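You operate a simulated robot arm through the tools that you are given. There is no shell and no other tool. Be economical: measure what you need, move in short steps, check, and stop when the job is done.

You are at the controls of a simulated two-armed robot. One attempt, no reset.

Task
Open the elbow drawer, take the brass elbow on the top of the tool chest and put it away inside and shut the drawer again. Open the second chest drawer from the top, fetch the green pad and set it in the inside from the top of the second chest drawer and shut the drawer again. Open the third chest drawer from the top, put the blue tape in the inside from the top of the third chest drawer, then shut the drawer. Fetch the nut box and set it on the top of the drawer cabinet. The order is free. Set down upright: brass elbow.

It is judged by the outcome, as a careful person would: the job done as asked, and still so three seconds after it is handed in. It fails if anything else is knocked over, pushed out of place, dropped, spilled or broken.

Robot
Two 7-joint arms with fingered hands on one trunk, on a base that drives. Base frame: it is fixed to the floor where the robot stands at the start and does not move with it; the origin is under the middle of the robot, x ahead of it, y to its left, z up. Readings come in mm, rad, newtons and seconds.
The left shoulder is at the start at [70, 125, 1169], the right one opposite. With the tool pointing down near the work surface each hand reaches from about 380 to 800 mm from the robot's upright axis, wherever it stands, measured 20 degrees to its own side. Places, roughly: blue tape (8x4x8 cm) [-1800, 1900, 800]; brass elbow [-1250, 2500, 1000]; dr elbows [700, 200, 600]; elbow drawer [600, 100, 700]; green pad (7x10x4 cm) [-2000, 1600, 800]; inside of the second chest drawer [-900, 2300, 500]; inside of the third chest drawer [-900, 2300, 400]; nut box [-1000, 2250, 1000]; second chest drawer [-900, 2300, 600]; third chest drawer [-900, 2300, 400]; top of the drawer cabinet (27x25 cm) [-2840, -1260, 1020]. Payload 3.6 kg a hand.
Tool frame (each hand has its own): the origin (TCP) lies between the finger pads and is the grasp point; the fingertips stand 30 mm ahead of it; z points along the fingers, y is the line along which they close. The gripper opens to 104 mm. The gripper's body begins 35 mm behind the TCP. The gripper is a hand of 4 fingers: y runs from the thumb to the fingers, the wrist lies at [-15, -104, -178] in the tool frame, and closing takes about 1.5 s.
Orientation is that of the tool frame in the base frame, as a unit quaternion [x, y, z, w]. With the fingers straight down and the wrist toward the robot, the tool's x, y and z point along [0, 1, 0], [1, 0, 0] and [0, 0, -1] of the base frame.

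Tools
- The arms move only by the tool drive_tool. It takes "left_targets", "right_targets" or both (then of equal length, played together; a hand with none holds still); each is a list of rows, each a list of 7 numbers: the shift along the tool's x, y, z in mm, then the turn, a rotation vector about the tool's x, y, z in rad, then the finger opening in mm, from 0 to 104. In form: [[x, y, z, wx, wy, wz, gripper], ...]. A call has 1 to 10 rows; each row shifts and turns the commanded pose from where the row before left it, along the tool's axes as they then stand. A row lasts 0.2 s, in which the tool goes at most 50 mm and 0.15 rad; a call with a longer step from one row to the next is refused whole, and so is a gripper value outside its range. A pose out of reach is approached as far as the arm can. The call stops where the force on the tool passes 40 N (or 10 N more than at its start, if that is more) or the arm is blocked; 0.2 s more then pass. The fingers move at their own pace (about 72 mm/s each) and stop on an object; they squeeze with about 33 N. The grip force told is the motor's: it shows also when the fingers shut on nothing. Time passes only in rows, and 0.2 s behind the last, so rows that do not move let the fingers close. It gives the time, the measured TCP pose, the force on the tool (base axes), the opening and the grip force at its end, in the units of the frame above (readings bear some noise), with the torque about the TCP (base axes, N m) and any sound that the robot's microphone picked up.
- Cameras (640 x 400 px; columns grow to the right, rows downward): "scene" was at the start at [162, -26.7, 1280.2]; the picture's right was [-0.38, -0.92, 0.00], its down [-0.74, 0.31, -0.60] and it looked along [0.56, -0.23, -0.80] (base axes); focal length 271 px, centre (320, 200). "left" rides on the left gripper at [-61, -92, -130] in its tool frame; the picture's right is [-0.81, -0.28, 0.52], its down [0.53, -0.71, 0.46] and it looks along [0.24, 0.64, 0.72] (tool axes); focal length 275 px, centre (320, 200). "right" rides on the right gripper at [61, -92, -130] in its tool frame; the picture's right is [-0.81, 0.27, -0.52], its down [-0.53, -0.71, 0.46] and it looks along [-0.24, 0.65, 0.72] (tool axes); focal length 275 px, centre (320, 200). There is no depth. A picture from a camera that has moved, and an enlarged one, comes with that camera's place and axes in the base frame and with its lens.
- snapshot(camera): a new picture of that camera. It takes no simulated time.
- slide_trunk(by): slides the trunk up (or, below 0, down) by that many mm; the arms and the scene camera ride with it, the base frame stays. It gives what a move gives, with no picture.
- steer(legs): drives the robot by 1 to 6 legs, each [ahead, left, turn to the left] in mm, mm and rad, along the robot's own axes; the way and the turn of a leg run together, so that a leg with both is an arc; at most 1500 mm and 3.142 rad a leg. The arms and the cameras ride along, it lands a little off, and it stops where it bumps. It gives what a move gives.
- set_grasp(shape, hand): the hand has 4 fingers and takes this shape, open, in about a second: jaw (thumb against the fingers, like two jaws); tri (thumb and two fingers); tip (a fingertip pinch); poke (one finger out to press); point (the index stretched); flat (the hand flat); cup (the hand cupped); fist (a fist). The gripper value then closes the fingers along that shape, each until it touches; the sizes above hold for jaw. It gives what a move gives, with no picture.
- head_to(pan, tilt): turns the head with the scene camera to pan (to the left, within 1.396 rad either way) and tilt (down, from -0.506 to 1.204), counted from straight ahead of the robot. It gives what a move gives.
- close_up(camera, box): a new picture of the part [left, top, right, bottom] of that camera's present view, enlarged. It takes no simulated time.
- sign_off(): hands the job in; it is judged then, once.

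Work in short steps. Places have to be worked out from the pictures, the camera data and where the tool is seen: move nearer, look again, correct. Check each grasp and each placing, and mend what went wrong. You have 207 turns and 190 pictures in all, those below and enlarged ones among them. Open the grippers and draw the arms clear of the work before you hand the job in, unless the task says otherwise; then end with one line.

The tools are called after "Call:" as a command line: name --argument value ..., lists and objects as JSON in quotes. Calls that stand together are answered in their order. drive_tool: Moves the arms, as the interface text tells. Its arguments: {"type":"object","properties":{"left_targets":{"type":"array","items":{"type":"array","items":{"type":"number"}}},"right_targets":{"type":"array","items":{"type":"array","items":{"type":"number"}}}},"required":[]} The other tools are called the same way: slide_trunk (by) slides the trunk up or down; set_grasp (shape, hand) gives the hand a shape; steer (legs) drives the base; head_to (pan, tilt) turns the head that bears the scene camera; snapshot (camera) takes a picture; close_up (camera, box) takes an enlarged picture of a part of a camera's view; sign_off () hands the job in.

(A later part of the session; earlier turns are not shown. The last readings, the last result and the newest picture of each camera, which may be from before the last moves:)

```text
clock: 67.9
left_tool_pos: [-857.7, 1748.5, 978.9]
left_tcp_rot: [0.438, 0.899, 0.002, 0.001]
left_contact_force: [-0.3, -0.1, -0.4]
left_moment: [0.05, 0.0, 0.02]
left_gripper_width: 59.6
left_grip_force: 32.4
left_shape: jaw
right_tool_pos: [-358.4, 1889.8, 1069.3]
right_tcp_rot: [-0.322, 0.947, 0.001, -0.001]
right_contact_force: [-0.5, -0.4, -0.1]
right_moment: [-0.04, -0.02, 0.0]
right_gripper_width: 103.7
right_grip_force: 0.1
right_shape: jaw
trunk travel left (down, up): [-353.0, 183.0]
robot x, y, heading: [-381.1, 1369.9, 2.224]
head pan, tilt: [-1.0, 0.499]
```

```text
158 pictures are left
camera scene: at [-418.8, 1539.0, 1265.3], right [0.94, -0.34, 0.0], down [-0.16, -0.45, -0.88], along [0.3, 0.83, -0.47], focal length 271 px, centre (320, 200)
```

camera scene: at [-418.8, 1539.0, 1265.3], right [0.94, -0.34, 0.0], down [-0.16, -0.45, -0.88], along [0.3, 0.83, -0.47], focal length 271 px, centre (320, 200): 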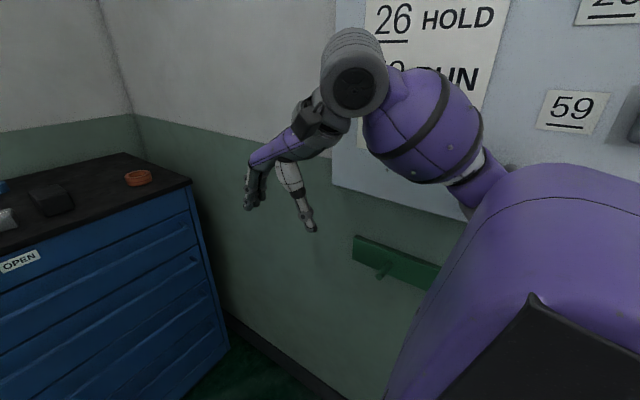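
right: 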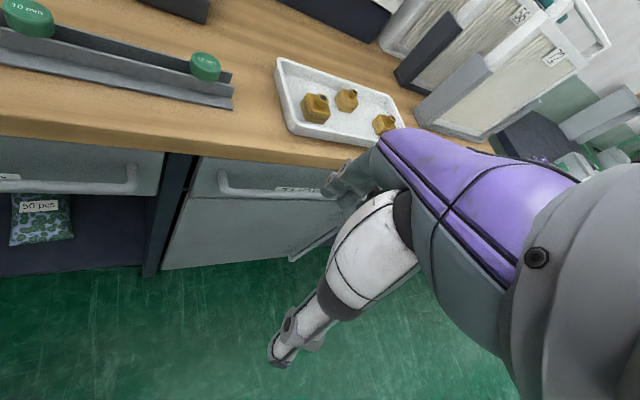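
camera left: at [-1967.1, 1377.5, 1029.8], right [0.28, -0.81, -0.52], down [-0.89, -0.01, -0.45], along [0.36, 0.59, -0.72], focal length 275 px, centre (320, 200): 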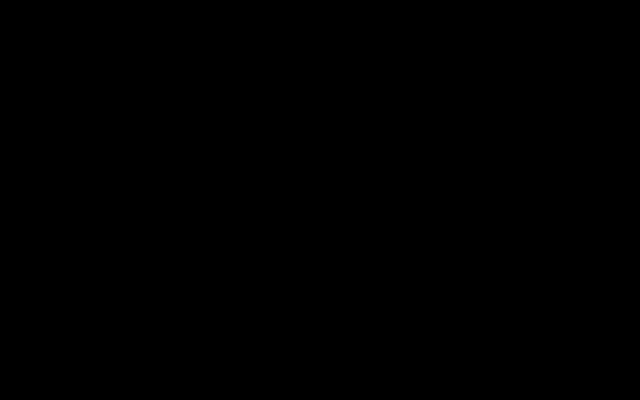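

The right elbow just touches the sign board; nothing moved. I shift left, tuck the right hand inward while pitching it to point forward, and raise and retract the left hand with the pad.

Call:
steer --legs '[[0, 110, 0]]'

Call:
drive_tool --left_targets '[[-15, 0, -20, 0, 0, 0, 50], [-15, 0, -20, 0, 0, 0, 50], [-15, 0, -20, 0, 0, 0, 50], [-15, 0, -20, 0, 0, 0, 50], [-15, 0, -20, 0, 0, 0, 50], [-15, 0, -20, 0, 0, 0, 50], [-15, 0, -20, 0, 0, 0, 50], [-15, 0, -20, 0, 0, 0, 50], [-15, 0, -20, 0, 0, 0, 50], [-15, 0, 0, 0, 0, 0, 50]]' --right_targets '[[16, 0, 0, -0.15, 0, 0, 104], [16, 0, 0, -0.15, 0, 0, 104], [16, 0, 0, -0.15, 0, 0, 104], [16, 0, 0, -0.15, 0, 0, 104], [16, 0, 0, -0.15, 0, 0, 104], [16, 0, 0, -0.15, 0, 0, 104], [16, 0, 0, -0.15, 0, 0, 104], [16, 0, 0, -0.15, 0, 0, 104], [16, 0, 0, -0.15, 0, 0, 104], [16, 0, 0, -0.15, 0, 0, 104]]'

Call:
slide_trunk --by -280

Call:
head_to --pan -0.1 --tilt 0.6

Call:
snapshot --camera "scene"

Call:
snapshot --camera "right"

```text
clock: 68.6
left_tool_pos: [-858.2, 1748.1, 979.4]
left_tcp_rot: [0.437, 0.9, 0.002, 0.002]
left_contact_force: [0.6, -0.3, -0.3]
left_moment: [-0.01, 0.01, -0.04]
left_gripper_width: 59.8
left_grip_force: 32.8
left_shape: jaw
right_tool_pos: [-357.7, 1889.4, 1068.8]
right_tcp_rot: [-0.321, 0.947, 0.002, -0.001]
right_contact_force: [-0.2, -0.4, 0.6]
right_moment: [0.02, -0.02, 0.01]
right_gripper_width: 103.7
right_grip_force: 0.0
right_shape: jaw
trunk travel left (down, up): [-353.0, 183.0]
robot x, y, heading: [-377.9, 1373.3, 2.223]
head pan, tilt: [-1.0, 0.499]
stopped in leg 1: the robot was blocked; the commanded pose is now the measured one
```

```text
clock: 70.8
left_tool_pos: [-764.6, 1633.9, 1157.9]
left_tcp_rot: [0.436, 0.9, 0.0, 0.0]
left_contact_force: [-0.1, 0.0, 0.0]
left_moment: [0.02, 0.01, -0.02]
left_gripper_width: 59.5
left_grip_force: 32.9
left_shape: jaw
right_tool_pos: [-486.4, 1915.3, 1094.2]
right_tcp_rot: [-0.233, 0.694, 0.645, -0.22]
right_contact_force: [0.5, -0.4, 0.1]
right_moment: [-0.01, 0.0, 0.01]
right_gripper_width: 104.1
right_grip_force: 0.0
right_shape: jaw
right hand out of reach, approached as far as the arm can: row 2, 3, 4, 5, 6, 7
trunk travel left (down, up): [-353.0, 183.0]
robot x, y, heading: [-377.6, 1368.1, 2.222]
head pan, tilt: [-1.0, 0.499]
```

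```text
clock: 73.6
left_tool_pos: [-761.6, 1632.8, 879.8]
left_tcp_rot: [0.437, 0.899, 0.0, 0.0]
left_contact_force: [-0.5, 0.6, -0.6]
left_moment: [0.01, 0.02, 0.0]
left_gripper_width: 59.5
left_grip_force: 32.7
left_shape: jaw
right_tool_pos: [-503.1, 1941.0, 758.6]
right_tcp_rot: [-0.244, 0.728, 0.606, -0.207]
right_contact_force: [0.7, 1.0, -0.7]
right_moment: [-0.01, 0.01, 0.01]
right_gripper_width: 103.8
right_grip_force: 0.1
right_shape: jaw
trunk travel left (down, up): [-73.0, 463.0]
robot x, y, heading: [-382.0, 1371.3, 2.223]
head pan, tilt: [-1.0, 0.499]
```

```text
clock: 74.8
left_tool_pos: [-763.4, 1634.2, 878.8]
left_tcp_rot: [0.438, 0.899, 0.0, 0.0]
left_contact_force: [0.2, 0.0, -0.9]
left_moment: [-0.03, -0.02, 0.0]
left_gripper_width: 59.7
left_grip_force: 33.3
left_shape: jaw
right_tool_pos: [-503.3, 1940.0, 759.6]
right_tcp_rot: [-0.244, 0.728, 0.605, -0.208]
right_contact_force: [0.4, 0.2, -0.7]
right_moment: [-0.02, -0.02, 0.04]
right_gripper_width: 103.9
right_grip_force: 0.1
right_shape: jaw
trunk travel left (down, up): [-73.0, 463.0]
robot x, y, heading: [-379.3, 1370.5, 2.224]
head pan, tilt: [-0.099, 0.6]
```

```text
157 pictures are left
camera scene: at [-543.5, 1600.5, 957.7], right [0.85, 0.53, 0.0], down [0.3, -0.48, -0.83], along [-0.43, 0.7, -0.56], focal length 271 px, centre (320, 200)
```

scene: 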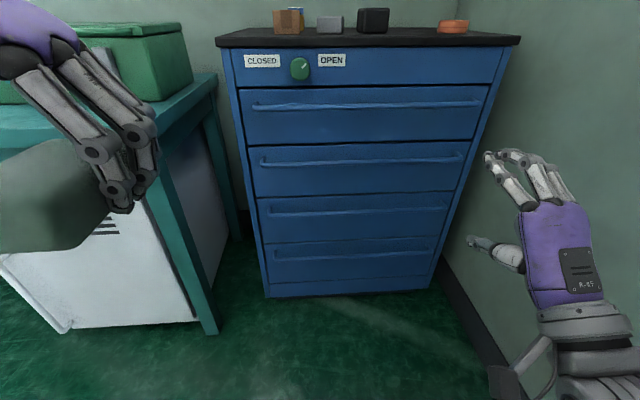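

```text
156 pictures are left
camera right: at [-464.0, 1787.7, 693.3], right [0.92, 0.13, 0.36], down [0.23, 0.57, -0.79], along [-0.31, 0.81, 0.5], focal length 275 px, centre (320, 200)
```

right: 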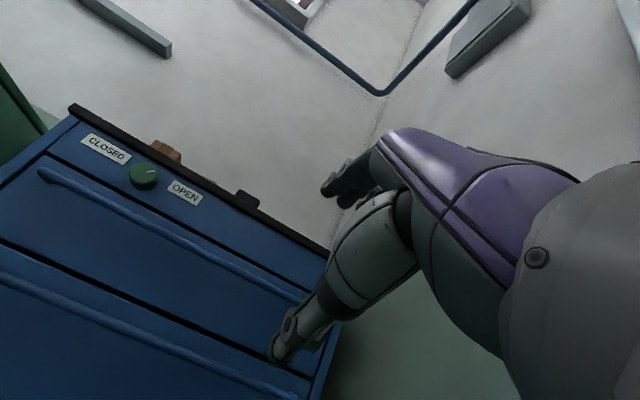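

The right hand now points forward and the second handle is at about z=640, ~930 mm ahead, running from lateral +77 to -468. I lower and level the right hand, set opening, and try a short drive ahead.

Call:
drive_tool --right_targets '[[15, -40, 0, -0.05, 0, 0, 70], [15, -40, 0, -0.05, 0, 0, 70], [15, -40, 0, -0.05, 0, 0, 70], [0, 0, 0, -0.03, 0, 0, 70]]'

Call:
steer --legs '[[150, 0, -0.02]]'

Call:
snapshot --camera "scene"

Call:
snapshot --camera "right"

```text
clock: 75.8
left_tool_pos: [-762.2, 1634.1, 879.2]
left_tcp_rot: [0.438, 0.899, 0.0, 0.001]
left_contact_force: [0.8, 0.0, -0.7]
left_moment: [0.0, 0.02, -0.01]
left_gripper_width: 59.8
left_grip_force: 33.5
left_shape: jaw
right_tool_pos: [-530.7, 1899.8, 640.0]
right_tcp_rot: [-0.225, 0.671, 0.668, -0.229]
right_contact_force: [0.0, 0.1, 0.0]
right_moment: [0.03, -0.03, -0.01]
right_gripper_width: 70.3
right_grip_force: 0.1
right_shape: jaw
trunk travel left (down, up): [-73.0, 463.0]
robot x, y, heading: [-377.2, 1368.1, 2.223]
head pan, tilt: [-0.099, 0.6]
```

```text
clock: 77.2
left_tool_pos: [-845.9, 1758.9, 879.2]
left_tcp_rot: [0.446, 0.895, 0.0, -0.001]
left_contact_force: [1.0, 1.1, -0.3]
left_moment: [0.02, -0.01, 0.01]
left_gripper_width: 60.0
left_grip_force: 32.8
left_shape: jaw
right_tool_pos: [-609.1, 2021.4, 640.5]
right_tcp_rot: [-0.218, 0.674, 0.67, -0.222]
right_contact_force: [-0.3, 0.0, 0.0]
right_moment: [0.0, 0.03, 0.01]
right_gripper_width: 70.1
right_grip_force: 0.1
right_shape: jaw
trunk travel left (down, up): [-73.0, 463.0]
robot x, y, heading: [-469.1, 1488.4, 2.206]
head pan, tilt: [-0.099, 0.6]
```

```text
155 pictures are left
camera scene: at [-628.9, 1721.9, 957.6], right [0.86, 0.51, 0.0], down [0.29, -0.49, -0.82], along [-0.42, 0.71, -0.57], focal length 271 px, centre (320, 200)
```

scene: 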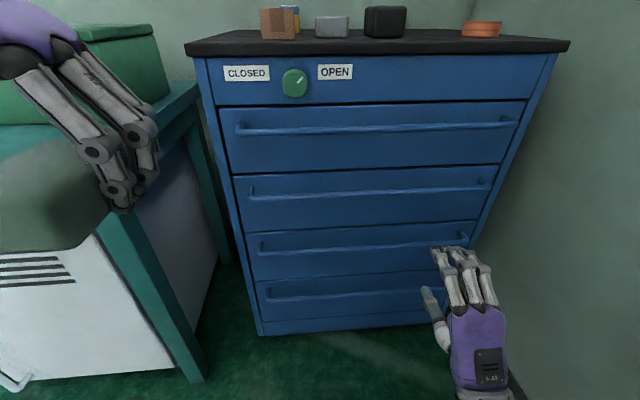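

```text
154 pictures are left
camera right: at [-581.9, 1878.8, 549.7], right [0.96, 0.07, 0.27], down [0.16, 0.68, -0.72], along [-0.23, 0.73, 0.64], focal length 275 px, centre (320, 200)
```

right: 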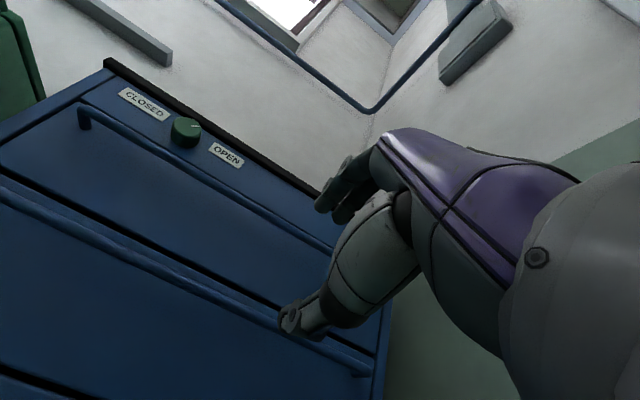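

The second handle re-measures at z≈641, 271 mm ahead of the hand. I drive ahead 240 mm with the gripper straddling the bar.

Call:
steer --legs '[[240, 0, 0]]'

Call:
head_to --pan -0.3 --tilt 0.85

Call:
snapshot --camera "scene"

Call:
snapshot --camera "right"

```text
clock: 79.1
left_tool_pos: [-977.0, 1936.7, 888.1]
left_tcp_rot: [0.435, 0.9, 0.002, -0.011]
left_contact_force: [-1.5, 0.1, -0.5]
left_moment: [-0.02, -0.01, 0.04]
left_gripper_width: 59.6
left_grip_force: 32.8
left_shape: jaw
right_tool_pos: [-741.7, 2204.3, 645.9]
right_tcp_rot: [-0.219, 0.669, 0.672, -0.23]
right_contact_force: [-0.5, -0.2, 0.2]
right_moment: [-0.03, -0.02, -0.03]
right_gripper_width: 70.1
right_grip_force: 0.0
right_shape: jaw
trunk travel left (down, up): [-73.0, 463.0]
robot x, y, heading: [-603.5, 1679.4, 2.212]
head pan, tilt: [-0.099, 0.6]
stopped in leg 1: the robot was blocked; the commanded pose is now the measured one
```

```text
clock: 79.9
left_tool_pos: [-978.3, 1936.1, 888.4]
left_tcp_rot: [0.435, 0.9, 0.0, -0.01]
left_contact_force: [-0.2, 0.3, 0.1]
left_moment: [-0.01, -0.02, -0.01]
left_gripper_width: 59.7
left_grip_force: 32.6
left_shape: jaw
right_tool_pos: [-741.6, 2203.6, 647.2]
right_tcp_rot: [-0.217, 0.668, 0.673, -0.229]
right_contact_force: [-0.2, -0.6, 0.0]
right_moment: [-0.01, -0.01, 0.01]
right_gripper_width: 70.0
right_grip_force: 0.1
right_shape: jaw
trunk travel left (down, up): [-73.0, 463.0]
robot x, y, heading: [-604.0, 1677.0, 2.21]
head pan, tilt: [-0.3, 0.85]
```

```text
153 pictures are left
camera scene: at [-735.5, 1901.2, 940.3], right [0.94, 0.34, -0.01], down [0.24, -0.7, -0.67], along [-0.23, 0.63, -0.74], focal length 271 px, centre (320, 200)
```

scene: 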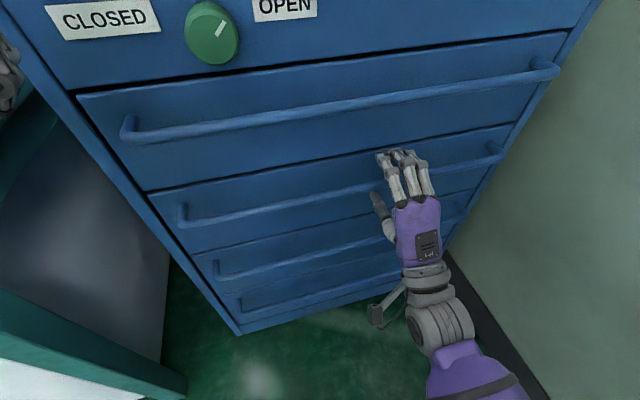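

```text
152 pictures are left
camera right: at [-714.2, 2063.1, 554.1], right [0.96, 0.07, 0.26], down [0.14, 0.68, -0.71], along [-0.23, 0.73, 0.65], focal length 275 px, centre (320, 200)
```

right: 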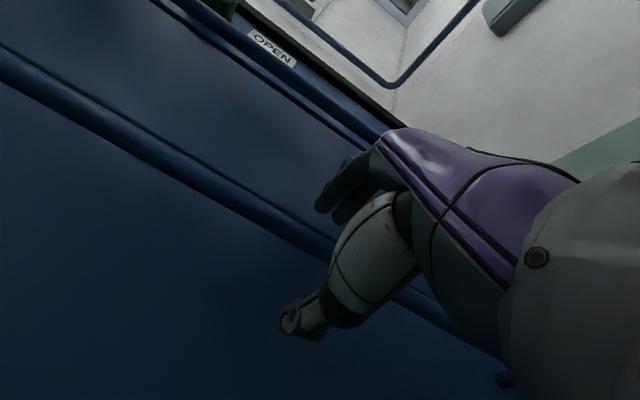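

The base stopped 46 mm short, but the bar lies between thumb and fingers. I push the right hand 40 mm forward with the arm and close.

Call:
drive_tool --right_targets '[[0, -4, 20, 0, 0, 0, 70], [0, 0, 20, 0, 0, 0, 70], [0, 0, 0, 0, 0, 0, 0], [0, 0, 0, 0, 0, 0, 0], [0, 0, 0, 0, 0, 0, 0], [0, 0, 0, 0, 0, 0, 0], [0, 0, 0, 0, 0, 0, 0]]'

Call:
close_up --camera "scene" --box '[320, 100, 520, 300]'

Call:
head_to --pan 0.9 --tilt 0.7

Call:
snapshot --camera "scene"

```text
clock: 80.4
left_tool_pos: [-977.8, 1935.6, 886.7]
left_tcp_rot: [0.435, 0.9, 0.002, -0.012]
left_contact_force: [-0.3, 0.1, -0.5]
left_moment: [-0.02, -0.01, 0.01]
left_gripper_width: 59.8
left_grip_force: 32.7
left_shape: jaw
right_tool_pos: [-754.1, 2217.8, 644.5]
right_tcp_rot: [-0.217, 0.665, 0.676, -0.232]
right_contact_force: [11.7, -15.4, 1.9]
right_moment: [-0.63, -0.43, 0.04]
right_gripper_width: 69.4
right_grip_force: 0.0
right_shape: jaw
trunk travel left (down, up): [-73.0, 463.0]
robot x, y, heading: [-606.2, 1677.4, 2.215]
head pan, tilt: [-0.3, 0.85]
stopped in row 2 (right hand): the force on the tool passed its limit at 86 N (the readings are from after the stop); the commanded pose is now the measured one
```

```text
2.00 times, centred on (420, 200) of scene
camera zoom: at [-735.9, 1901.5, 939.4], right [0.94, 0.34, -0.01], down [0.25, -0.7, -0.67], along [-0.23, 0.63, -0.75], focal length 542 px, centre (120, 200)
```

zoom: 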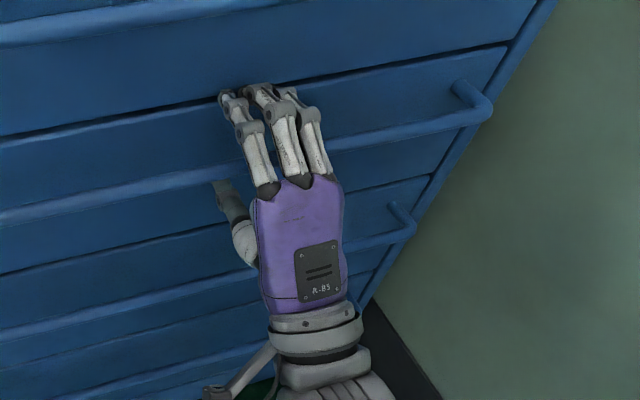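

```text
clock: 81.8
left_tool_pos: [-978.9, 1936.1, 886.8]
left_tcp_rot: [0.436, 0.9, 0.002, -0.01]
left_contact_force: [0.4, 0.3, -0.4]
left_moment: [-0.02, -0.01, 0.01]
left_gripper_width: 59.6
left_grip_force: 32.8
left_shape: jaw
right_tool_pos: [-755.2, 2217.3, 644.9]
right_tcp_rot: [-0.217, 0.665, 0.676, -0.232]
right_contact_force: [25.3, -34.1, 1.9]
right_moment: [-1.43, -1.0, 0.01]
right_gripper_width: 68.7
right_grip_force: 0.1
right_shape: jaw
trunk travel left (down, up): [-73.0, 463.0]
robot x, y, heading: [-601.2, 1677.8, 2.216]
head pan, tilt: [0.901, 0.7]
```

```text
150 pictures are left
camera scene: at [-794.6, 1829.0, 952.7], right [0.03, 1.0, 0.01], down [0.63, -0.01, -0.77], along [-0.77, 0.03, -0.63], focal length 271 px, centre (320, 200)
```

scene: 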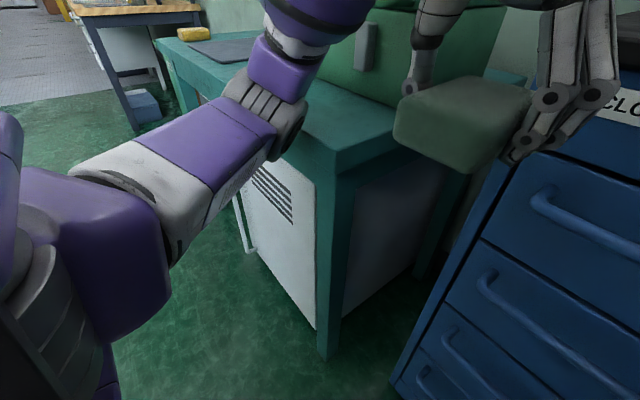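

The left elbow leans on the table edge (I'll raise that arm), and the right fingertips touch the drawer panel with the bar between them. I back the right hand off 8 mm and close, lifting the left arm meanwhile.

Call:
drive_tool --right_targets '[[0, 0, -8, 0, 0, 0, 70], [0, 0, 0, 0, 0, 0, 0], [0, 0, 0, 0, 0, 0, 0], [0, 0, 0, 0, 0, 0, 0], [0, 0, 0, 0, 0, 0, 0], [0, 0, 0, 0, 0, 0, 0], [0, 0, 0, 0, 0, 0, 0]]'

Call:
head_to --pan -0.3 --tilt 0.85

Call:
close_up --camera "scene" --box '[320, 100, 520, 300]'

```text
clock: 83.4
left_tool_pos: [-979.1, 1935.6, 887.3]
left_tcp_rot: [0.435, 0.9, 0.001, -0.011]
left_contact_force: [0.3, -0.5, -0.3]
left_moment: [0.0, 0.01, 0.01]
left_gripper_width: 59.7
left_grip_force: 32.5
left_shape: jaw
right_tool_pos: [-749.1, 2211.9, 642.3]
right_tcp_rot: [-0.217, 0.666, 0.675, -0.231]
right_contact_force: [-2.5, 1.0, -6.6]
right_moment: [0.04, 0.02, 0.01]
right_gripper_width: 0.2
right_grip_force: 33.2
right_shape: jaw
trunk travel left (down, up): [-73.0, 463.0]
robot x, y, heading: [-603.7, 1674.4, 2.218]
head pan, tilt: [0.901, 0.7]
```

```text
clock: 84.8
left_tool_pos: [-978.3, 1936.3, 888.2]
left_tcp_rot: [0.436, 0.9, 0.001, -0.01]
left_contact_force: [-1.0, -0.9, -0.7]
left_moment: [0.0, -0.02, 0.02]
left_gripper_width: 59.7
left_grip_force: 33.3
left_shape: jaw
right_tool_pos: [-751.0, 2213.3, 643.3]
right_tcp_rot: [-0.217, 0.666, 0.675, -0.231]
right_contact_force: [-3.9, 1.1, -8.6]
right_moment: [-0.01, 0.05, -0.01]
right_gripper_width: 0.0
right_grip_force: 33.0
right_shape: jaw
trunk travel left (down, up): [-73.0, 463.0]
robot x, y, heading: [-606.4, 1675.8, 2.213]
head pan, tilt: [-0.3, 0.85]
```

```text
2.00 times, centred on (420, 200) of scene
camera zoom: at [-736.4, 1900.7, 940.2], right [0.94, 0.34, -0.01], down [0.24, -0.7, -0.67], along [-0.23, 0.63, -0.74], focal length 542 px, centre (120, 200)
```

zoom: 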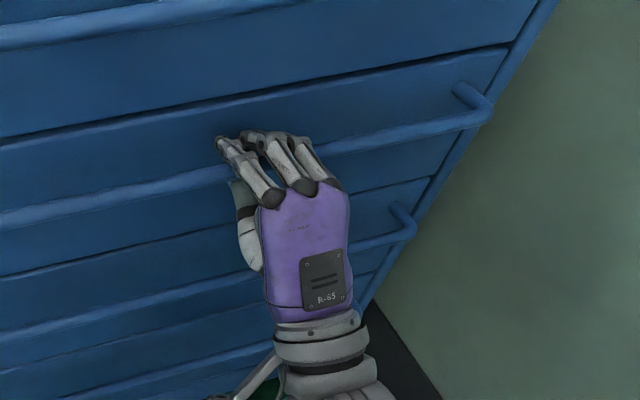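

The hand has closed around the bar. I pull by driving back 100 mm and check whether the drawer follows.

Call:
steer --legs '[[-100, 0, 0]]'

Call:
snapshot --camera "scene"

```text
clock: 85.9
left_tool_pos: [-928.9, 1863.9, 881.1]
left_tcp_rot: [0.436, 0.9, 0.0, -0.003]
left_contact_force: [-0.1, 0.1, -0.1]
left_moment: [-0.04, 0.0, 0.03]
left_gripper_width: 59.8
left_grip_force: 32.3
left_shape: jaw
right_tool_pos: [-697.8, 2137.7, 638.8]
right_tcp_rot: [-0.219, 0.668, 0.673, -0.228]
right_contact_force: [7.1, 5.3, 14.3]
right_moment: [-0.04, 0.02, 0.05]
right_gripper_width: 0.3
right_grip_force: 33.1
right_shape: jaw
trunk travel left (down, up): [-73.0, 463.0]
robot x, y, heading: [-544.7, 1602.0, 2.218]
head pan, tilt: [-0.3, 0.85]
```

```text
148 pictures are left
camera scene: at [-688.0, 1827.8, 937.0], right [0.94, 0.34, 0.0], down [0.25, -0.71, -0.66], along [-0.22, 0.62, -0.75], focal length 271 px, centre (320, 200)
```

scene: 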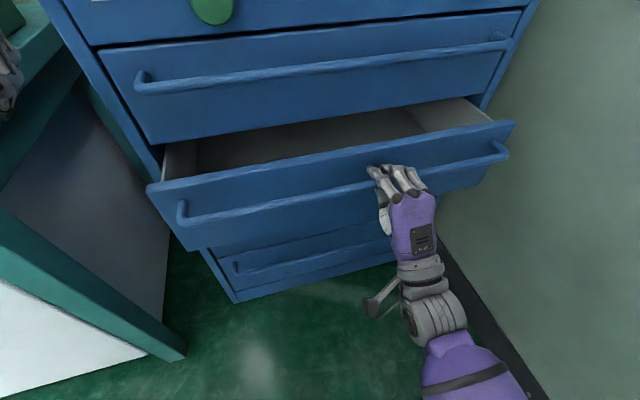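

The drawer follows. I pull it a further 170 mm.

Call:
steer --legs '[[-170, 0, 0]]'

Call:
snapshot --camera "scene"

```text
clock: 87.4
left_tool_pos: [-829.0, 1728.8, 880.4]
left_tcp_rot: [0.434, 0.901, 0.0, -0.001]
left_contact_force: [0.2, -0.4, 0.0]
left_moment: [0.0, 0.01, -0.02]
left_gripper_width: 59.9
left_grip_force: 33.3
left_shape: jaw
right_tool_pos: [-598.9, 2003.2, 639.3]
right_tcp_rot: [-0.221, 0.667, 0.673, -0.23]
right_contact_force: [-4.6, -2.7, 7.7]
right_moment: [0.0, -0.05, 0.02]
right_gripper_width: 0.0
right_grip_force: 32.9
right_shape: jaw
trunk travel left (down, up): [-73.0, 463.0]
robot x, y, heading: [-446.2, 1463.7, 2.218]
head pan, tilt: [-0.3, 0.85]
```

```text
147 pictures are left
camera scene: at [-588.5, 1693.8, 936.9], right [0.94, 0.34, 0.0], down [0.25, -0.71, -0.66], along [-0.22, 0.62, -0.75], focal length 271 px, centre (320, 200)
```

scene: 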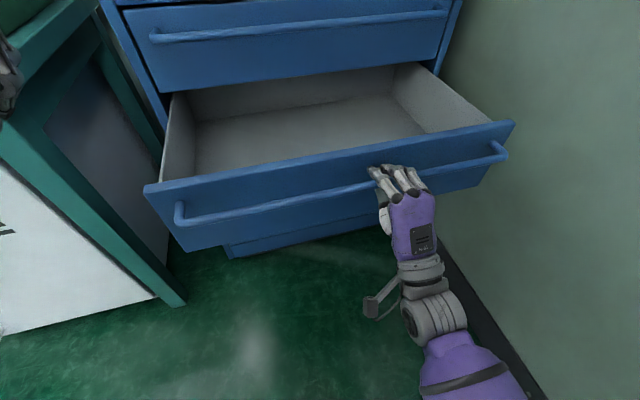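

The drawer is open about 270 mm. I release the handle, back the right hand off and raise it clear.

Call:
drive_tool --right_targets '[[0, 0, 0, 0, 0, 0, 80], [0, 0, 0, 0, 0, 0, 80], [0, 0, 0, 0, 0, 0, 80], [0, 0, 0, 0, 0, 0, 80], [0, 0, -30, 0, 0, 0, 80], [0, 0, -40, 0, 0, 0, 80], [0, 40, 0, 0, 0, 0, 80], [0, 45, 0, 0, 0, 0, 80], [0, 45, 0, 0, 0, 0, 80], [0, 45, 0, 0, 0, 0, 80]]'

Call:
snapshot --camera "scene"

```text
clock: 89.6
left_tool_pos: [-828.7, 1730.0, 879.8]
left_tcp_rot: [0.435, 0.9, 0.0, -0.002]
left_contact_force: [0.5, 0.8, -0.9]
left_moment: [0.01, -0.03, 0.02]
left_gripper_width: 59.7
left_grip_force: 32.9
left_shape: jaw
right_tool_pos: [-573.5, 1986.0, 765.8]
right_tcp_rot: [-0.22, 0.668, 0.674, -0.228]
right_contact_force: [-1.2, 0.1, 0.0]
right_moment: [0.02, 0.01, -0.01]
right_gripper_width: 79.8
right_grip_force: 0.0
right_shape: jaw
right hand out of reach, approached as far as the arm can: row 9, 10
trunk travel left (down, up): [-73.0, 463.0]
robot x, y, heading: [-446.3, 1469.6, 2.216]
head pan, tilt: [-0.3, 0.85]
```

```text
146 pictures are left
camera scene: at [-588.5, 1694.5, 936.7], right [0.94, 0.34, 0.0], down [0.25, -0.71, -0.66], along [-0.22, 0.62, -0.75], focal length 271 px, centre (320, 200)
```

scene: 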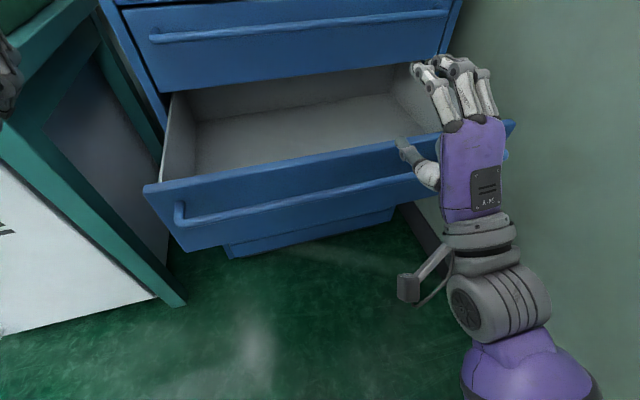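

Panel top is at about z=686. I raise the trunk 90 mm for clearance, then drive 130 mm ahead so the left hand can reach into the drawer.

Call:
slide_trunk --by 90

Call:
steer --legs '[[130, 0, 0]]'

Call:
drive_tool --left_targets '[[12, 25, 0, 0, 0, 0, 50], [18, 28, 0, 0, 0, 0, 50], [18, 28, 0, 0, 0, 0, 50], [18, 28, 0, 0, 0, 0, 50], [20, 28, 0, 0, 0, 0, 50], [20, 28, 0, 0, 0, 0, 50]]'

Call:
head_to --pan 0.0 --tilt 0.95

Call:
snapshot --camera "scene"

```text
clock: 90.8
left_tool_pos: [-829.5, 1730.7, 970.0]
left_tcp_rot: [0.435, 0.901, 0.0, -0.002]
left_contact_force: [0.3, -0.2, 0.4]
left_moment: [-0.02, 0.02, 0.03]
left_gripper_width: 59.5
left_grip_force: 33.4
left_shape: jaw
right_tool_pos: [-572.9, 1986.2, 854.5]
right_tcp_rot: [-0.221, 0.668, 0.673, -0.228]
right_contact_force: [-0.2, -0.2, 0.2]
right_moment: [0.02, -0.01, -0.01]
right_gripper_width: 79.9
right_grip_force: 0.1
right_shape: jaw
trunk travel left (down, up): [-163.0, 373.0]
robot x, y, heading: [-444.7, 1467.5, 2.211]
head pan, tilt: [-0.3, 0.85]
```

```text
clock: 92.1
left_tool_pos: [-905.4, 1833.8, 971.9]
left_tcp_rot: [0.437, 0.9, 0.0, -0.002]
left_contact_force: [-0.1, 0.5, 0.1]
left_moment: [-0.01, 0.02, -0.02]
left_gripper_width: 59.7
left_grip_force: 32.9
left_shape: jaw
right_tool_pos: [-647.3, 2089.9, 854.4]
right_tcp_rot: [-0.219, 0.668, 0.673, -0.227]
right_contact_force: [-1.1, 0.3, 0.3]
right_moment: [0.01, 0.0, 0.03]
right_gripper_width: 80.0
right_grip_force: 0.1
right_shape: jaw
trunk travel left (down, up): [-163.0, 373.0]
robot x, y, heading: [-523.3, 1566.8, 2.212]
head pan, tilt: [-0.3, 0.85]
```

```text
clock: 93.5
left_tool_pos: [-839.4, 2021.3, 969.5]
left_tcp_rot: [0.437, 0.899, 0.0, -0.003]
left_contact_force: [-0.1, 0.7, 0.2]
left_moment: [0.03, 0.02, 0.02]
left_gripper_width: 59.9
left_grip_force: 33.3
left_shape: jaw
right_tool_pos: [-647.6, 2091.8, 854.7]
right_tcp_rot: [-0.218, 0.669, 0.674, -0.227]
right_contact_force: [0.0, -0.3, 0.0]
right_moment: [-0.01, 0.0, 0.0]
right_gripper_width: 80.1
right_grip_force: 0.1
right_shape: jaw
trunk travel left (down, up): [-163.0, 373.0]
robot x, y, heading: [-521.6, 1568.6, 2.212]
head pan, tilt: [-0.3, 0.85]
```

```text
clock: 94.3
left_tool_pos: [-839.9, 2018.3, 970.3]
left_tcp_rot: [0.437, 0.9, 0.0, -0.002]
left_contact_force: [-0.1, 0.1, -0.5]
left_moment: [0.03, 0.0, -0.01]
left_gripper_width: 59.5
left_grip_force: 33.0
left_shape: jaw
right_tool_pos: [-647.4, 2090.8, 855.5]
right_tcp_rot: [-0.218, 0.668, 0.674, -0.227]
right_contact_force: [0.3, 0.6, -0.8]
right_moment: [0.01, -0.01, -0.02]
right_gripper_width: 79.8
right_grip_force: 0.0
right_shape: jaw
trunk travel left (down, up): [-163.0, 373.0]
robot x, y, heading: [-521.9, 1569.4, 2.213]
head pan, tilt: [0.0, 0.949]
```

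```text
145 pictures are left
camera scene: at [-661.5, 1755.5, 1031.7], right [0.8, 0.6, 0.0], down [0.48, -0.65, -0.58], along [-0.35, 0.47, -0.81], focal length 271 px, centre (320, 200)
```

scene: 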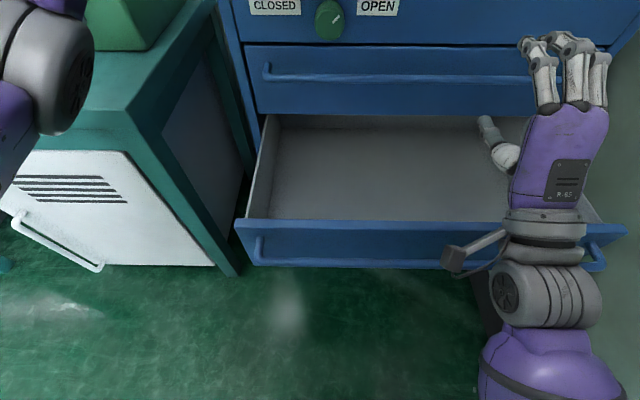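

The drawer interior is clear; the left hand with the pad is above it (out of view at z=970), about centred in depth. I lower it in steps.

Call:
drive_tool --left_targets '[[0, 0, 40, 0, 0, 0, 50], [0, 0, 40, 0, 0, 0, 50], [0, 0, 40, 0, 0, 0, 50], [0, 0, 40, 0, 0, 0, 50], [0, 0, 40, 0, 0, 0, 50], [0, 0, 40, 0, 0, 0, 50]]'

Call:
snapshot --camera "scene"

```text
clock: 95.7
left_tool_pos: [-842.2, 2020.9, 730.1]
left_tcp_rot: [0.438, 0.899, 0.0, -0.001]
left_contact_force: [0.3, 0.1, -0.2]
left_moment: [0.0, 0.04, 0.02]
left_gripper_width: 59.5
left_grip_force: 33.0
left_shape: jaw
right_tool_pos: [-647.5, 2090.6, 854.1]
right_tcp_rot: [-0.22, 0.669, 0.673, -0.227]
right_contact_force: [0.1, -0.3, 0.5]
right_moment: [0.02, -0.01, -0.02]
right_gripper_width: 80.1
right_grip_force: 0.1
right_shape: jaw
trunk travel left (down, up): [-163.0, 373.0]
robot x, y, heading: [-524.6, 1565.6, 2.213]
head pan, tilt: [0.0, 0.949]
```

```text
144 pictures are left
camera scene: at [-661.6, 1755.5, 1031.6], right [0.8, 0.6, 0.0], down [0.49, -0.65, -0.58], along [-0.35, 0.47, -0.81], focal length 271 px, centre (320, 200)
```

scene: 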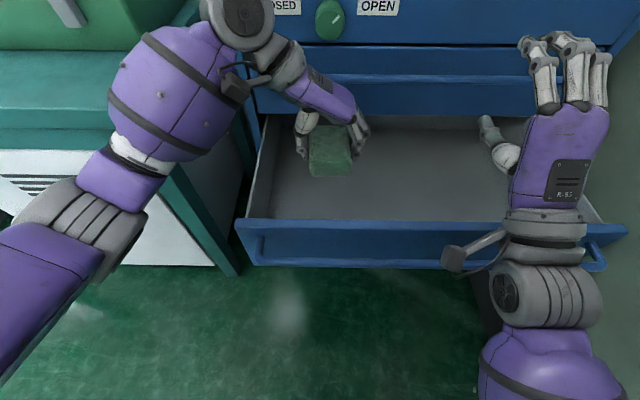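

The left forearm would come close to the table edge if I went lower, so I turn the hand back by 1.5 rad so that its wrist points toward the robot, raising it a little.

Call:
drive_tool --left_targets '[[0, 0, -20, 0, 0, -0.15, 50], [0, 0, -20, 0, 0, -0.15, 50], [0, 0, 0, 0, 0, -0.15, 50], [0, 0, 0, 0, 0, -0.15, 50], [0, 0, 0, 0, 0, -0.15, 50], [0, 0, 0, 0, 0, -0.15, 50], [0, 0, 0, 0, 0, -0.15, 50], [0, 0, 0, 0, 0, -0.15, 50], [0, 0, 0, 0, 0, -0.15, 50], [0, 0, 0, 0, 0, -0.15, 50]]'

Call:
snapshot --camera "scene"

```text
clock: 97.9
left_tool_pos: [-842.0, 2020.7, 770.8]
left_tcp_rot: [-0.295, 0.956, 0.001, -0.001]
left_contact_force: [-0.3, 0.9, -0.1]
left_moment: [0.02, 0.03, 0.01]
left_gripper_width: 59.8
left_grip_force: 32.8
left_shape: jaw
right_tool_pos: [-647.5, 2091.4, 854.2]
right_tcp_rot: [-0.219, 0.668, 0.674, -0.227]
right_contact_force: [0.0, -0.1, 0.2]
right_moment: [0.01, 0.0, -0.03]
right_gripper_width: 80.1
right_grip_force: 0.0
right_shape: jaw
trunk travel left (down, up): [-163.0, 373.0]
robot x, y, heading: [-525.8, 1571.9, 2.207]
head pan, tilt: [0.0, 0.949]
```

```text
143 pictures are left
camera scene: at [-661.7, 1755.4, 1031.7], right [0.8, 0.6, 0.0], down [0.49, -0.65, -0.58], along [-0.35, 0.47, -0.81], focal length 271 px, centre (320, 200)
```

scene: 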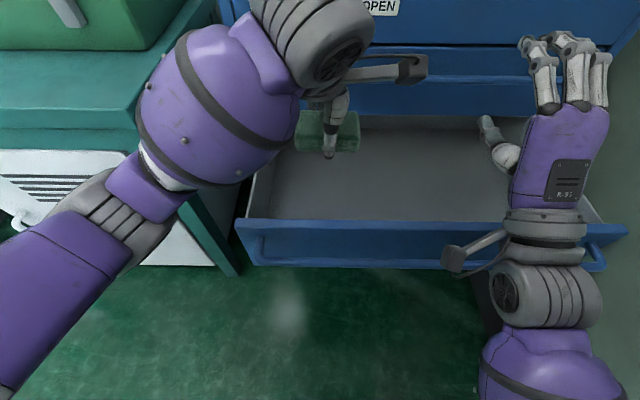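

Now the wrist comes from the robot's side. I shift 40 mm right and lower until contact.

Call:
drive_tool --left_targets '[[-40, 0, 0, 0, 0, 0, 50], [0, 0, 40, 0, 0, 0, 50], [0, 0, 40, 0, 0, 0, 50], [0, 0, 30, 0, 0, 0, 50], [0, 0, 15, 0, 0, 0, 50], [0, 0, 15, 0, 0, 0, 50]]'

Call:
snapshot --camera "scene"

Call:
snapshot --camera "left"

```text
clock: 99.3
left_tool_pos: [-807.7, 2041.4, 629.6]
left_tcp_rot: [-0.293, 0.956, 0.002, -0.001]
left_contact_force: [-0.4, -1.1, 0.0]
left_moment: [0.03, 0.03, 0.01]
left_gripper_width: 59.7
left_grip_force: 33.4
left_shape: jaw
right_tool_pos: [-648.1, 2089.6, 853.8]
right_tcp_rot: [-0.219, 0.669, 0.674, -0.226]
right_contact_force: [0.9, 0.1, 0.2]
right_moment: [0.01, 0.02, 0.03]
right_gripper_width: 79.8
right_grip_force: 0.1
right_shape: jaw
trunk travel left (down, up): [-163.0, 373.0]
robot x, y, heading: [-524.5, 1568.1, 2.216]
head pan, tilt: [0.0, 0.949]
```

```text
142 pictures are left
camera scene: at [-661.5, 1755.5, 1031.7], right [0.8, 0.6, 0.0], down [0.49, -0.65, -0.58], along [-0.35, 0.47, -0.81], focal length 271 px, centre (320, 200)
```

scene: 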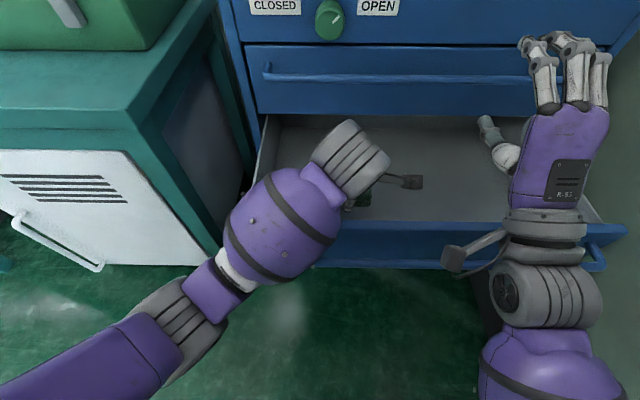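

```text
141 pictures are left
camera left: at [-705.7, 1998.7, 759.0], right [0.82, 0.23, -0.52], down [-0.04, -0.89, -0.46], along [-0.57, 0.4, -0.72], focal length 275 px, centre (320, 200)
```

left: 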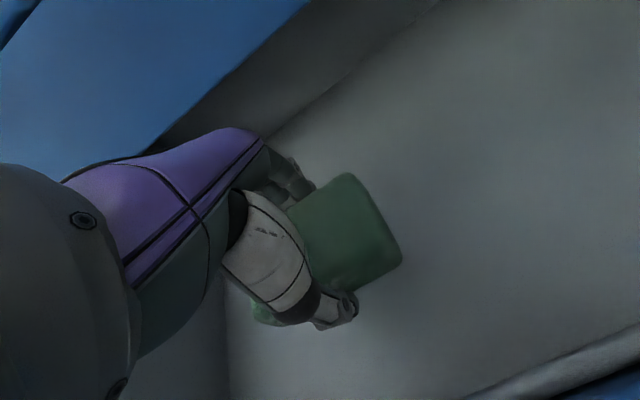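

Still no contact. I lower on in small rows until the pad touches the floor of the drawer.

Call:
drive_tool --left_targets '[[0, 0, 15, 0, 0, 0, 50], [0, 0, 12, 0, 0, 0, 50], [0, 0, 10, 0, 0, 0, 50], [0, 0, 8, 0, 0, 0, 50]]'

Call:
snapshot --camera "left"

Call:
snapshot --camera "scene"

```text
clock: 100.3
left_tool_pos: [-808.9, 2042.6, 591.4]
left_tcp_rot: [-0.295, 0.956, 0.008, -0.001]
left_contact_force: [0.0, 0.0, -1.1]
left_moment: [0.01, -0.04, 0.03]
left_gripper_width: 59.9
left_grip_force: 32.9
left_shape: jaw
right_tool_pos: [-646.2, 2087.5, 856.0]
right_tcp_rot: [-0.22, 0.667, 0.674, -0.229]
right_contact_force: [0.0, -0.2, 0.1]
right_moment: [-0.02, 0.02, -0.02]
right_gripper_width: 80.0
right_grip_force: 0.1
right_shape: jaw
trunk travel left (down, up): [-163.0, 373.0]
robot x, y, heading: [-519.5, 1565.0, 2.205]
head pan, tilt: [0.0, 0.949]
```

```text
140 pictures are left
camera left: at [-705.5, 1998.4, 719.9], right [0.82, 0.23, -0.52], down [-0.04, -0.88, -0.47], along [-0.57, 0.41, -0.72], focal length 275 px, centre (320, 200)
```

left: 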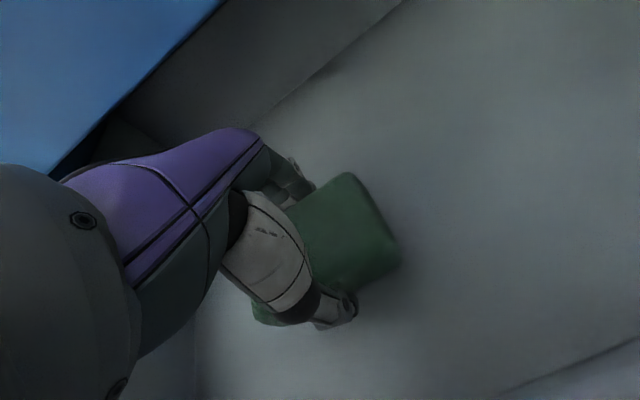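

```text
139 pictures are left
camera scene: at [-660.5, 1753.0, 1033.0], right [0.8, 0.6, 0.0], down [0.49, -0.65, -0.58], along [-0.35, 0.47, -0.81], focal length 271 px, centre (320, 200)
```

scene: 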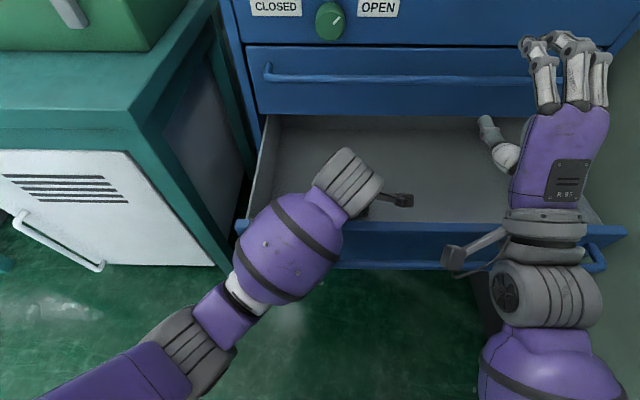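

The forearm seems to lean lightly on the drawer's front rim. I raise the trunk 120 mm, so the arm slopes down steeper, then lower the hand again.

Call:
slide_trunk --by 120

Call:
drive_tool --left_targets '[[0, 0, 40, 0, 0, 0, 50], [0, 0, 40, 0, 0, 0, 50], [0, 0, 30, 0, 0, 0, 50], [0, 0, 10, 0, 0, 0, 50]]'

Call:
snapshot --camera "scene"

```text
clock: 101.8
left_tool_pos: [-809.6, 2042.7, 704.9]
left_tcp_rot: [-0.293, 0.956, 0.002, -0.001]
left_contact_force: [-0.3, -0.1, -0.6]
left_moment: [-0.03, 0.02, -0.02]
left_gripper_width: 59.4
left_grip_force: 32.9
left_shape: jaw
right_tool_pos: [-647.5, 2090.2, 975.0]
right_tcp_rot: [-0.219, 0.669, 0.673, -0.227]
right_contact_force: [-0.8, -0.7, -0.5]
right_moment: [-0.05, 0.04, -0.02]
right_gripper_width: 79.9
right_grip_force: 0.0
right_shape: jaw
trunk travel left (down, up): [-283.0, 253.0]
robot x, y, heading: [-521.5, 1570.9, 2.212]
head pan, tilt: [0.0, 0.949]
```

```text
clock: 102.8
left_tool_pos: [-808.5, 2043.5, 586.3]
left_tcp_rot: [-0.293, 0.956, 0.002, -0.002]
left_contact_force: [-0.6, 1.1, -0.2]
left_moment: [0.01, -0.04, 0.0]
left_gripper_width: 59.4
left_grip_force: 32.9
left_shape: jaw
right_tool_pos: [-647.5, 2090.5, 974.5]
right_tcp_rot: [-0.219, 0.668, 0.674, -0.228]
right_contact_force: [-0.3, -0.6, -0.1]
right_moment: [0.06, -0.03, -0.02]
right_gripper_width: 80.0
right_grip_force: 0.0
right_shape: jaw
trunk travel left (down, up): [-283.0, 253.0]
robot x, y, heading: [-523.4, 1567.8, 2.215]
head pan, tilt: [0.0, 0.949]
```

```text
138 pictures are left
camera scene: at [-639.5, 1725.9, 1159.6], right [0.8, 0.6, 0.0], down [0.49, -0.65, -0.58], along [-0.35, 0.47, -0.81], focal length 271 px, centre (320, 200)
```

scene: 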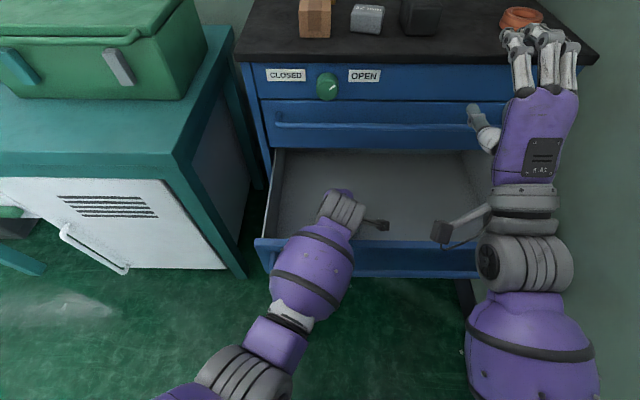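

Good clearance now and no tilt. I lower on in small rows.

Call:
drive_tool --left_targets '[[0, 0, 10, 0, 0, 0, 50], [0, 0, 10, 0, 0, 0, 50], [0, 0, 8, 0, 0, 0, 50], [0, 0, 8, 0, 0, 0, 50], [0, 0, 8, 0, 0, 0, 50]]'

Call:
snapshot --camera "left"

```text
clock: 103.7
left_tool_pos: [-811.3, 2051.6, 564.8]
left_tcp_rot: [-0.292, 0.956, 0.015, 0.0]
left_contact_force: [-2.1, -1.5, 13.6]
left_moment: [-0.46, -0.27, -0.05]
left_gripper_width: 58.9
left_grip_force: 33.2
left_shape: jaw
right_tool_pos: [-647.4, 2090.7, 974.7]
right_tcp_rot: [-0.218, 0.668, 0.674, -0.228]
right_contact_force: [0.1, 0.0, -0.4]
right_moment: [-0.01, 0.01, -0.01]
right_gripper_width: 80.2
right_grip_force: 0.2
right_shape: jaw
trunk travel left (down, up): [-283.0, 253.0]
robot x, y, heading: [-524.7, 1568.2, 2.212]
head pan, tilt: [0.0, 0.949]
stopped in row 4 (left hand): the force on the tool passed its limit at 46 N (the readings are from after the stop); the commanded pose is now the measured one
```

```text
137 pictures are left
camera left: at [-707.5, 2005.2, 692.7], right [0.82, 0.24, -0.52], down [-0.05, -0.88, -0.48], along [-0.57, 0.42, -0.71], focal length 275 px, centre (320, 200)
```

left: 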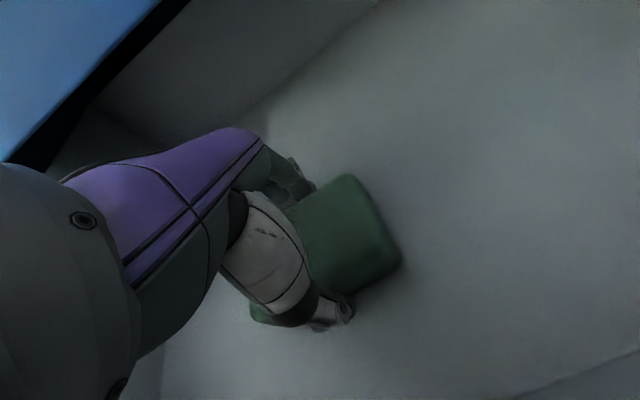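

The pad is on the drawer floor. I open the left hand and lift it straight out.

Call:
drive_tool --left_targets '[[0, 0, 0, 0, 0, 0, 104], [0, 0, 0, 0, 0, 0, 104], [0, 0, 0, 0, 0, 0, 104], [0, 0, -30, 0, 0, 0, 104], [0, 0, -45, 0, 0, 0, 104], [0, 0, -45, 0, 0, 0, 104], [0, 0, -45, 0, 0, 0, 104], [0, 0, -45, 0, 0, 0, 104], [0, 0, -45, 0, 0, 0, 104], [0, 0, -45, 0, 0, 0, 104]]'

Call:
snapshot --camera "scene"

```text
clock: 105.9
left_tool_pos: [-808.0, 2042.5, 862.0]
left_tcp_rot: [-0.292, 0.956, 0.011, -0.002]
left_contact_force: [-0.4, 0.1, -0.5]
left_moment: [-0.01, 0.02, -0.04]
left_gripper_width: 103.8
left_grip_force: 0.1
left_shape: jaw
right_tool_pos: [-647.2, 2090.6, 974.2]
right_tcp_rot: [-0.219, 0.668, 0.674, -0.228]
right_contact_force: [-0.2, 0.5, -0.8]
right_moment: [0.0, -0.01, 0.0]
right_gripper_width: 79.9
right_grip_force: 0.1
right_shape: jaw
trunk travel left (down, up): [-283.0, 253.0]
robot x, y, heading: [-520.4, 1562.3, 2.213]
head pan, tilt: [0.0, 0.949]
```

```text
136 pictures are left
camera scene: at [-639.6, 1725.8, 1159.6], right [0.8, 0.6, 0.0], down [0.49, -0.65, -0.58], along [-0.35, 0.47, -0.81], focal length 271 px, centre (320, 200)
```

scene: 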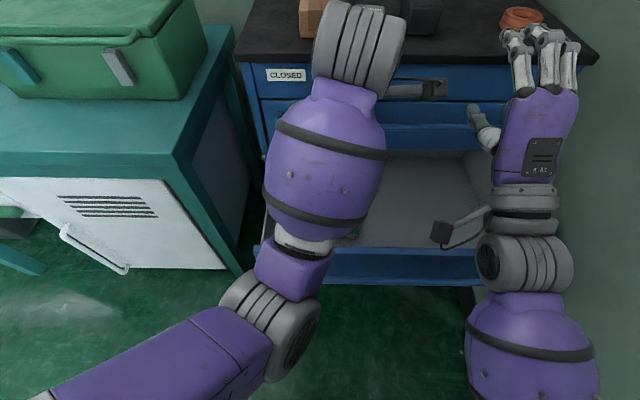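

The pad is released. I back off, fold the left arm up and back, and lower the closed right hand to push the drawer panel shut below its bar.

Call:
steer --legs '[[-230, 0, 0]]'

Call:
drive_tool --left_targets '[[0, -20, -40, 0, 0, 0, 104], [0, -20, -40, 0, 0, 0, 104], [0, -20, -40, 0, 0, 0, 104], [0, -20, -40, 0, 0, 0, 104], [0, -20, -40, 0, 0, 0, 104], [0, 0, -20, 0, 0, 0, 104]]' --right_targets '[[0, -40, 0, 0, 0, 0, 20], [0, -40, 0, 0, 0, 0, 0], [0, -40, 0, 0, 0, 0, 0], [0, -40, 0, 0, 0, 0, 0], [0, -40, 0, 0, 0, 0, 0], [0, -40, 0, 0, 0, 0, 0]]'

Call:
slide_trunk --by -130

Call:
head_to --pan -0.2 --tilt 0.8

Call:
snapshot --camera "scene"

```text
clock: 107.6
left_tool_pos: [-672.1, 1860.6, 862.3]
left_tcp_rot: [-0.291, 0.957, 0.012, 0.0]
left_contact_force: [0.2, 0.5, 0.5]
left_moment: [0.02, 0.03, 0.0]
left_gripper_width: 103.8
left_grip_force: 0.0
left_shape: jaw
right_tool_pos: [-511.8, 1908.6, 975.2]
right_tcp_rot: [-0.219, 0.668, 0.674, -0.227]
right_contact_force: [1.1, -0.8, -0.7]
right_moment: [-0.01, 0.03, -0.03]
right_gripper_width: 80.2
right_grip_force: 0.1
right_shape: jaw
trunk travel left (down, up): [-283.0, 253.0]
robot x, y, heading: [-389.7, 1385.8, 2.215]
head pan, tilt: [0.0, 0.949]
```

```text
clock: 109.0
left_tool_pos: [-674.7, 1884.7, 962.2]
left_tcp_rot: [-0.291, 0.957, 0.013, 0.0]
left_contact_force: [0.1, -0.1, 0.9]
left_moment: [0.01, -0.01, 0.01]
left_gripper_width: 104.0
left_grip_force: 0.1
left_shape: jaw
left hand out of reach, approached as far as the arm can: row 2, 3, 4, 5, 6
right_tool_pos: [-515.7, 1912.7, 734.2]
right_tcp_rot: [-0.219, 0.668, 0.674, -0.227]
right_contact_force: [0.3, 0.7, 0.2]
right_moment: [0.02, 0.03, -0.02]
right_gripper_width: 0.0
right_grip_force: 33.0
right_shape: jaw
trunk travel left (down, up): [-283.0, 253.0]
robot x, y, heading: [-384.4, 1388.2, 2.21]
head pan, tilt: [0.0, 0.949]
```

```text
clock: 110.6
left_tool_pos: [-684.1, 1899.9, 771.1]
left_tcp_rot: [-0.291, 0.956, -0.04, 0.019]
left_contact_force: [-0.2, 1.3, 0.3]
left_moment: [0.03, -0.01, -0.02]
left_gripper_width: 103.8
left_grip_force: 0.0
left_shape: jaw
right_tool_pos: [-515.2, 1909.7, 605.4]
right_tcp_rot: [-0.218, 0.668, 0.674, -0.226]
right_contact_force: [1.5, 0.7, 0.3]
right_moment: [-0.02, -0.01, -0.02]
right_gripper_width: 0.0
right_grip_force: 33.4
right_shape: jaw
trunk travel left (down, up): [-153.0, 383.0]
robot x, y, heading: [-387.5, 1387.6, 2.21]
head pan, tilt: [0.0, 0.949]
```

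```text
clock: 111.3
left_tool_pos: [-685.0, 1899.5, 772.2]
left_tcp_rot: [-0.291, 0.956, -0.04, 0.018]
left_contact_force: [-0.3, -0.2, 0.1]
left_moment: [0.01, -0.02, 0.0]
left_gripper_width: 103.8
left_grip_force: 0.1
left_shape: jaw
right_tool_pos: [-515.7, 1910.5, 605.6]
right_tcp_rot: [-0.218, 0.668, 0.674, -0.227]
right_contact_force: [0.0, 0.4, 0.0]
right_moment: [0.0, 0.05, -0.02]
right_gripper_width: 0.1
right_grip_force: 32.5
right_shape: jaw
trunk travel left (down, up): [-153.0, 383.0]
robot x, y, heading: [-387.0, 1386.7, 2.214]
head pan, tilt: [-0.201, 0.799]
```

```text
135 pictures are left
camera scene: at [-519.9, 1592.3, 1031.6], right [0.91, 0.42, 0.0], down [0.3, -0.65, -0.7], along [-0.3, 0.63, -0.72], focal length 271 px, centre (320, 200)
```

scene: 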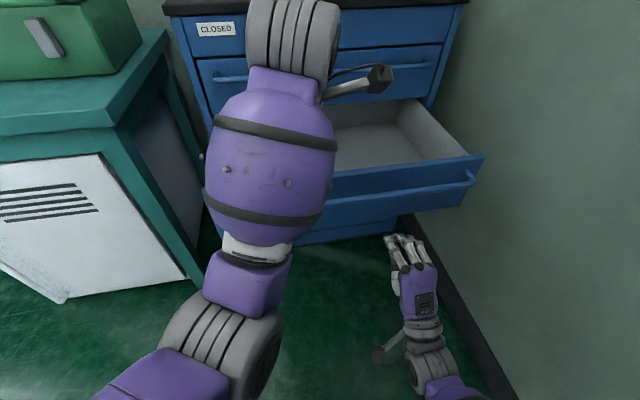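

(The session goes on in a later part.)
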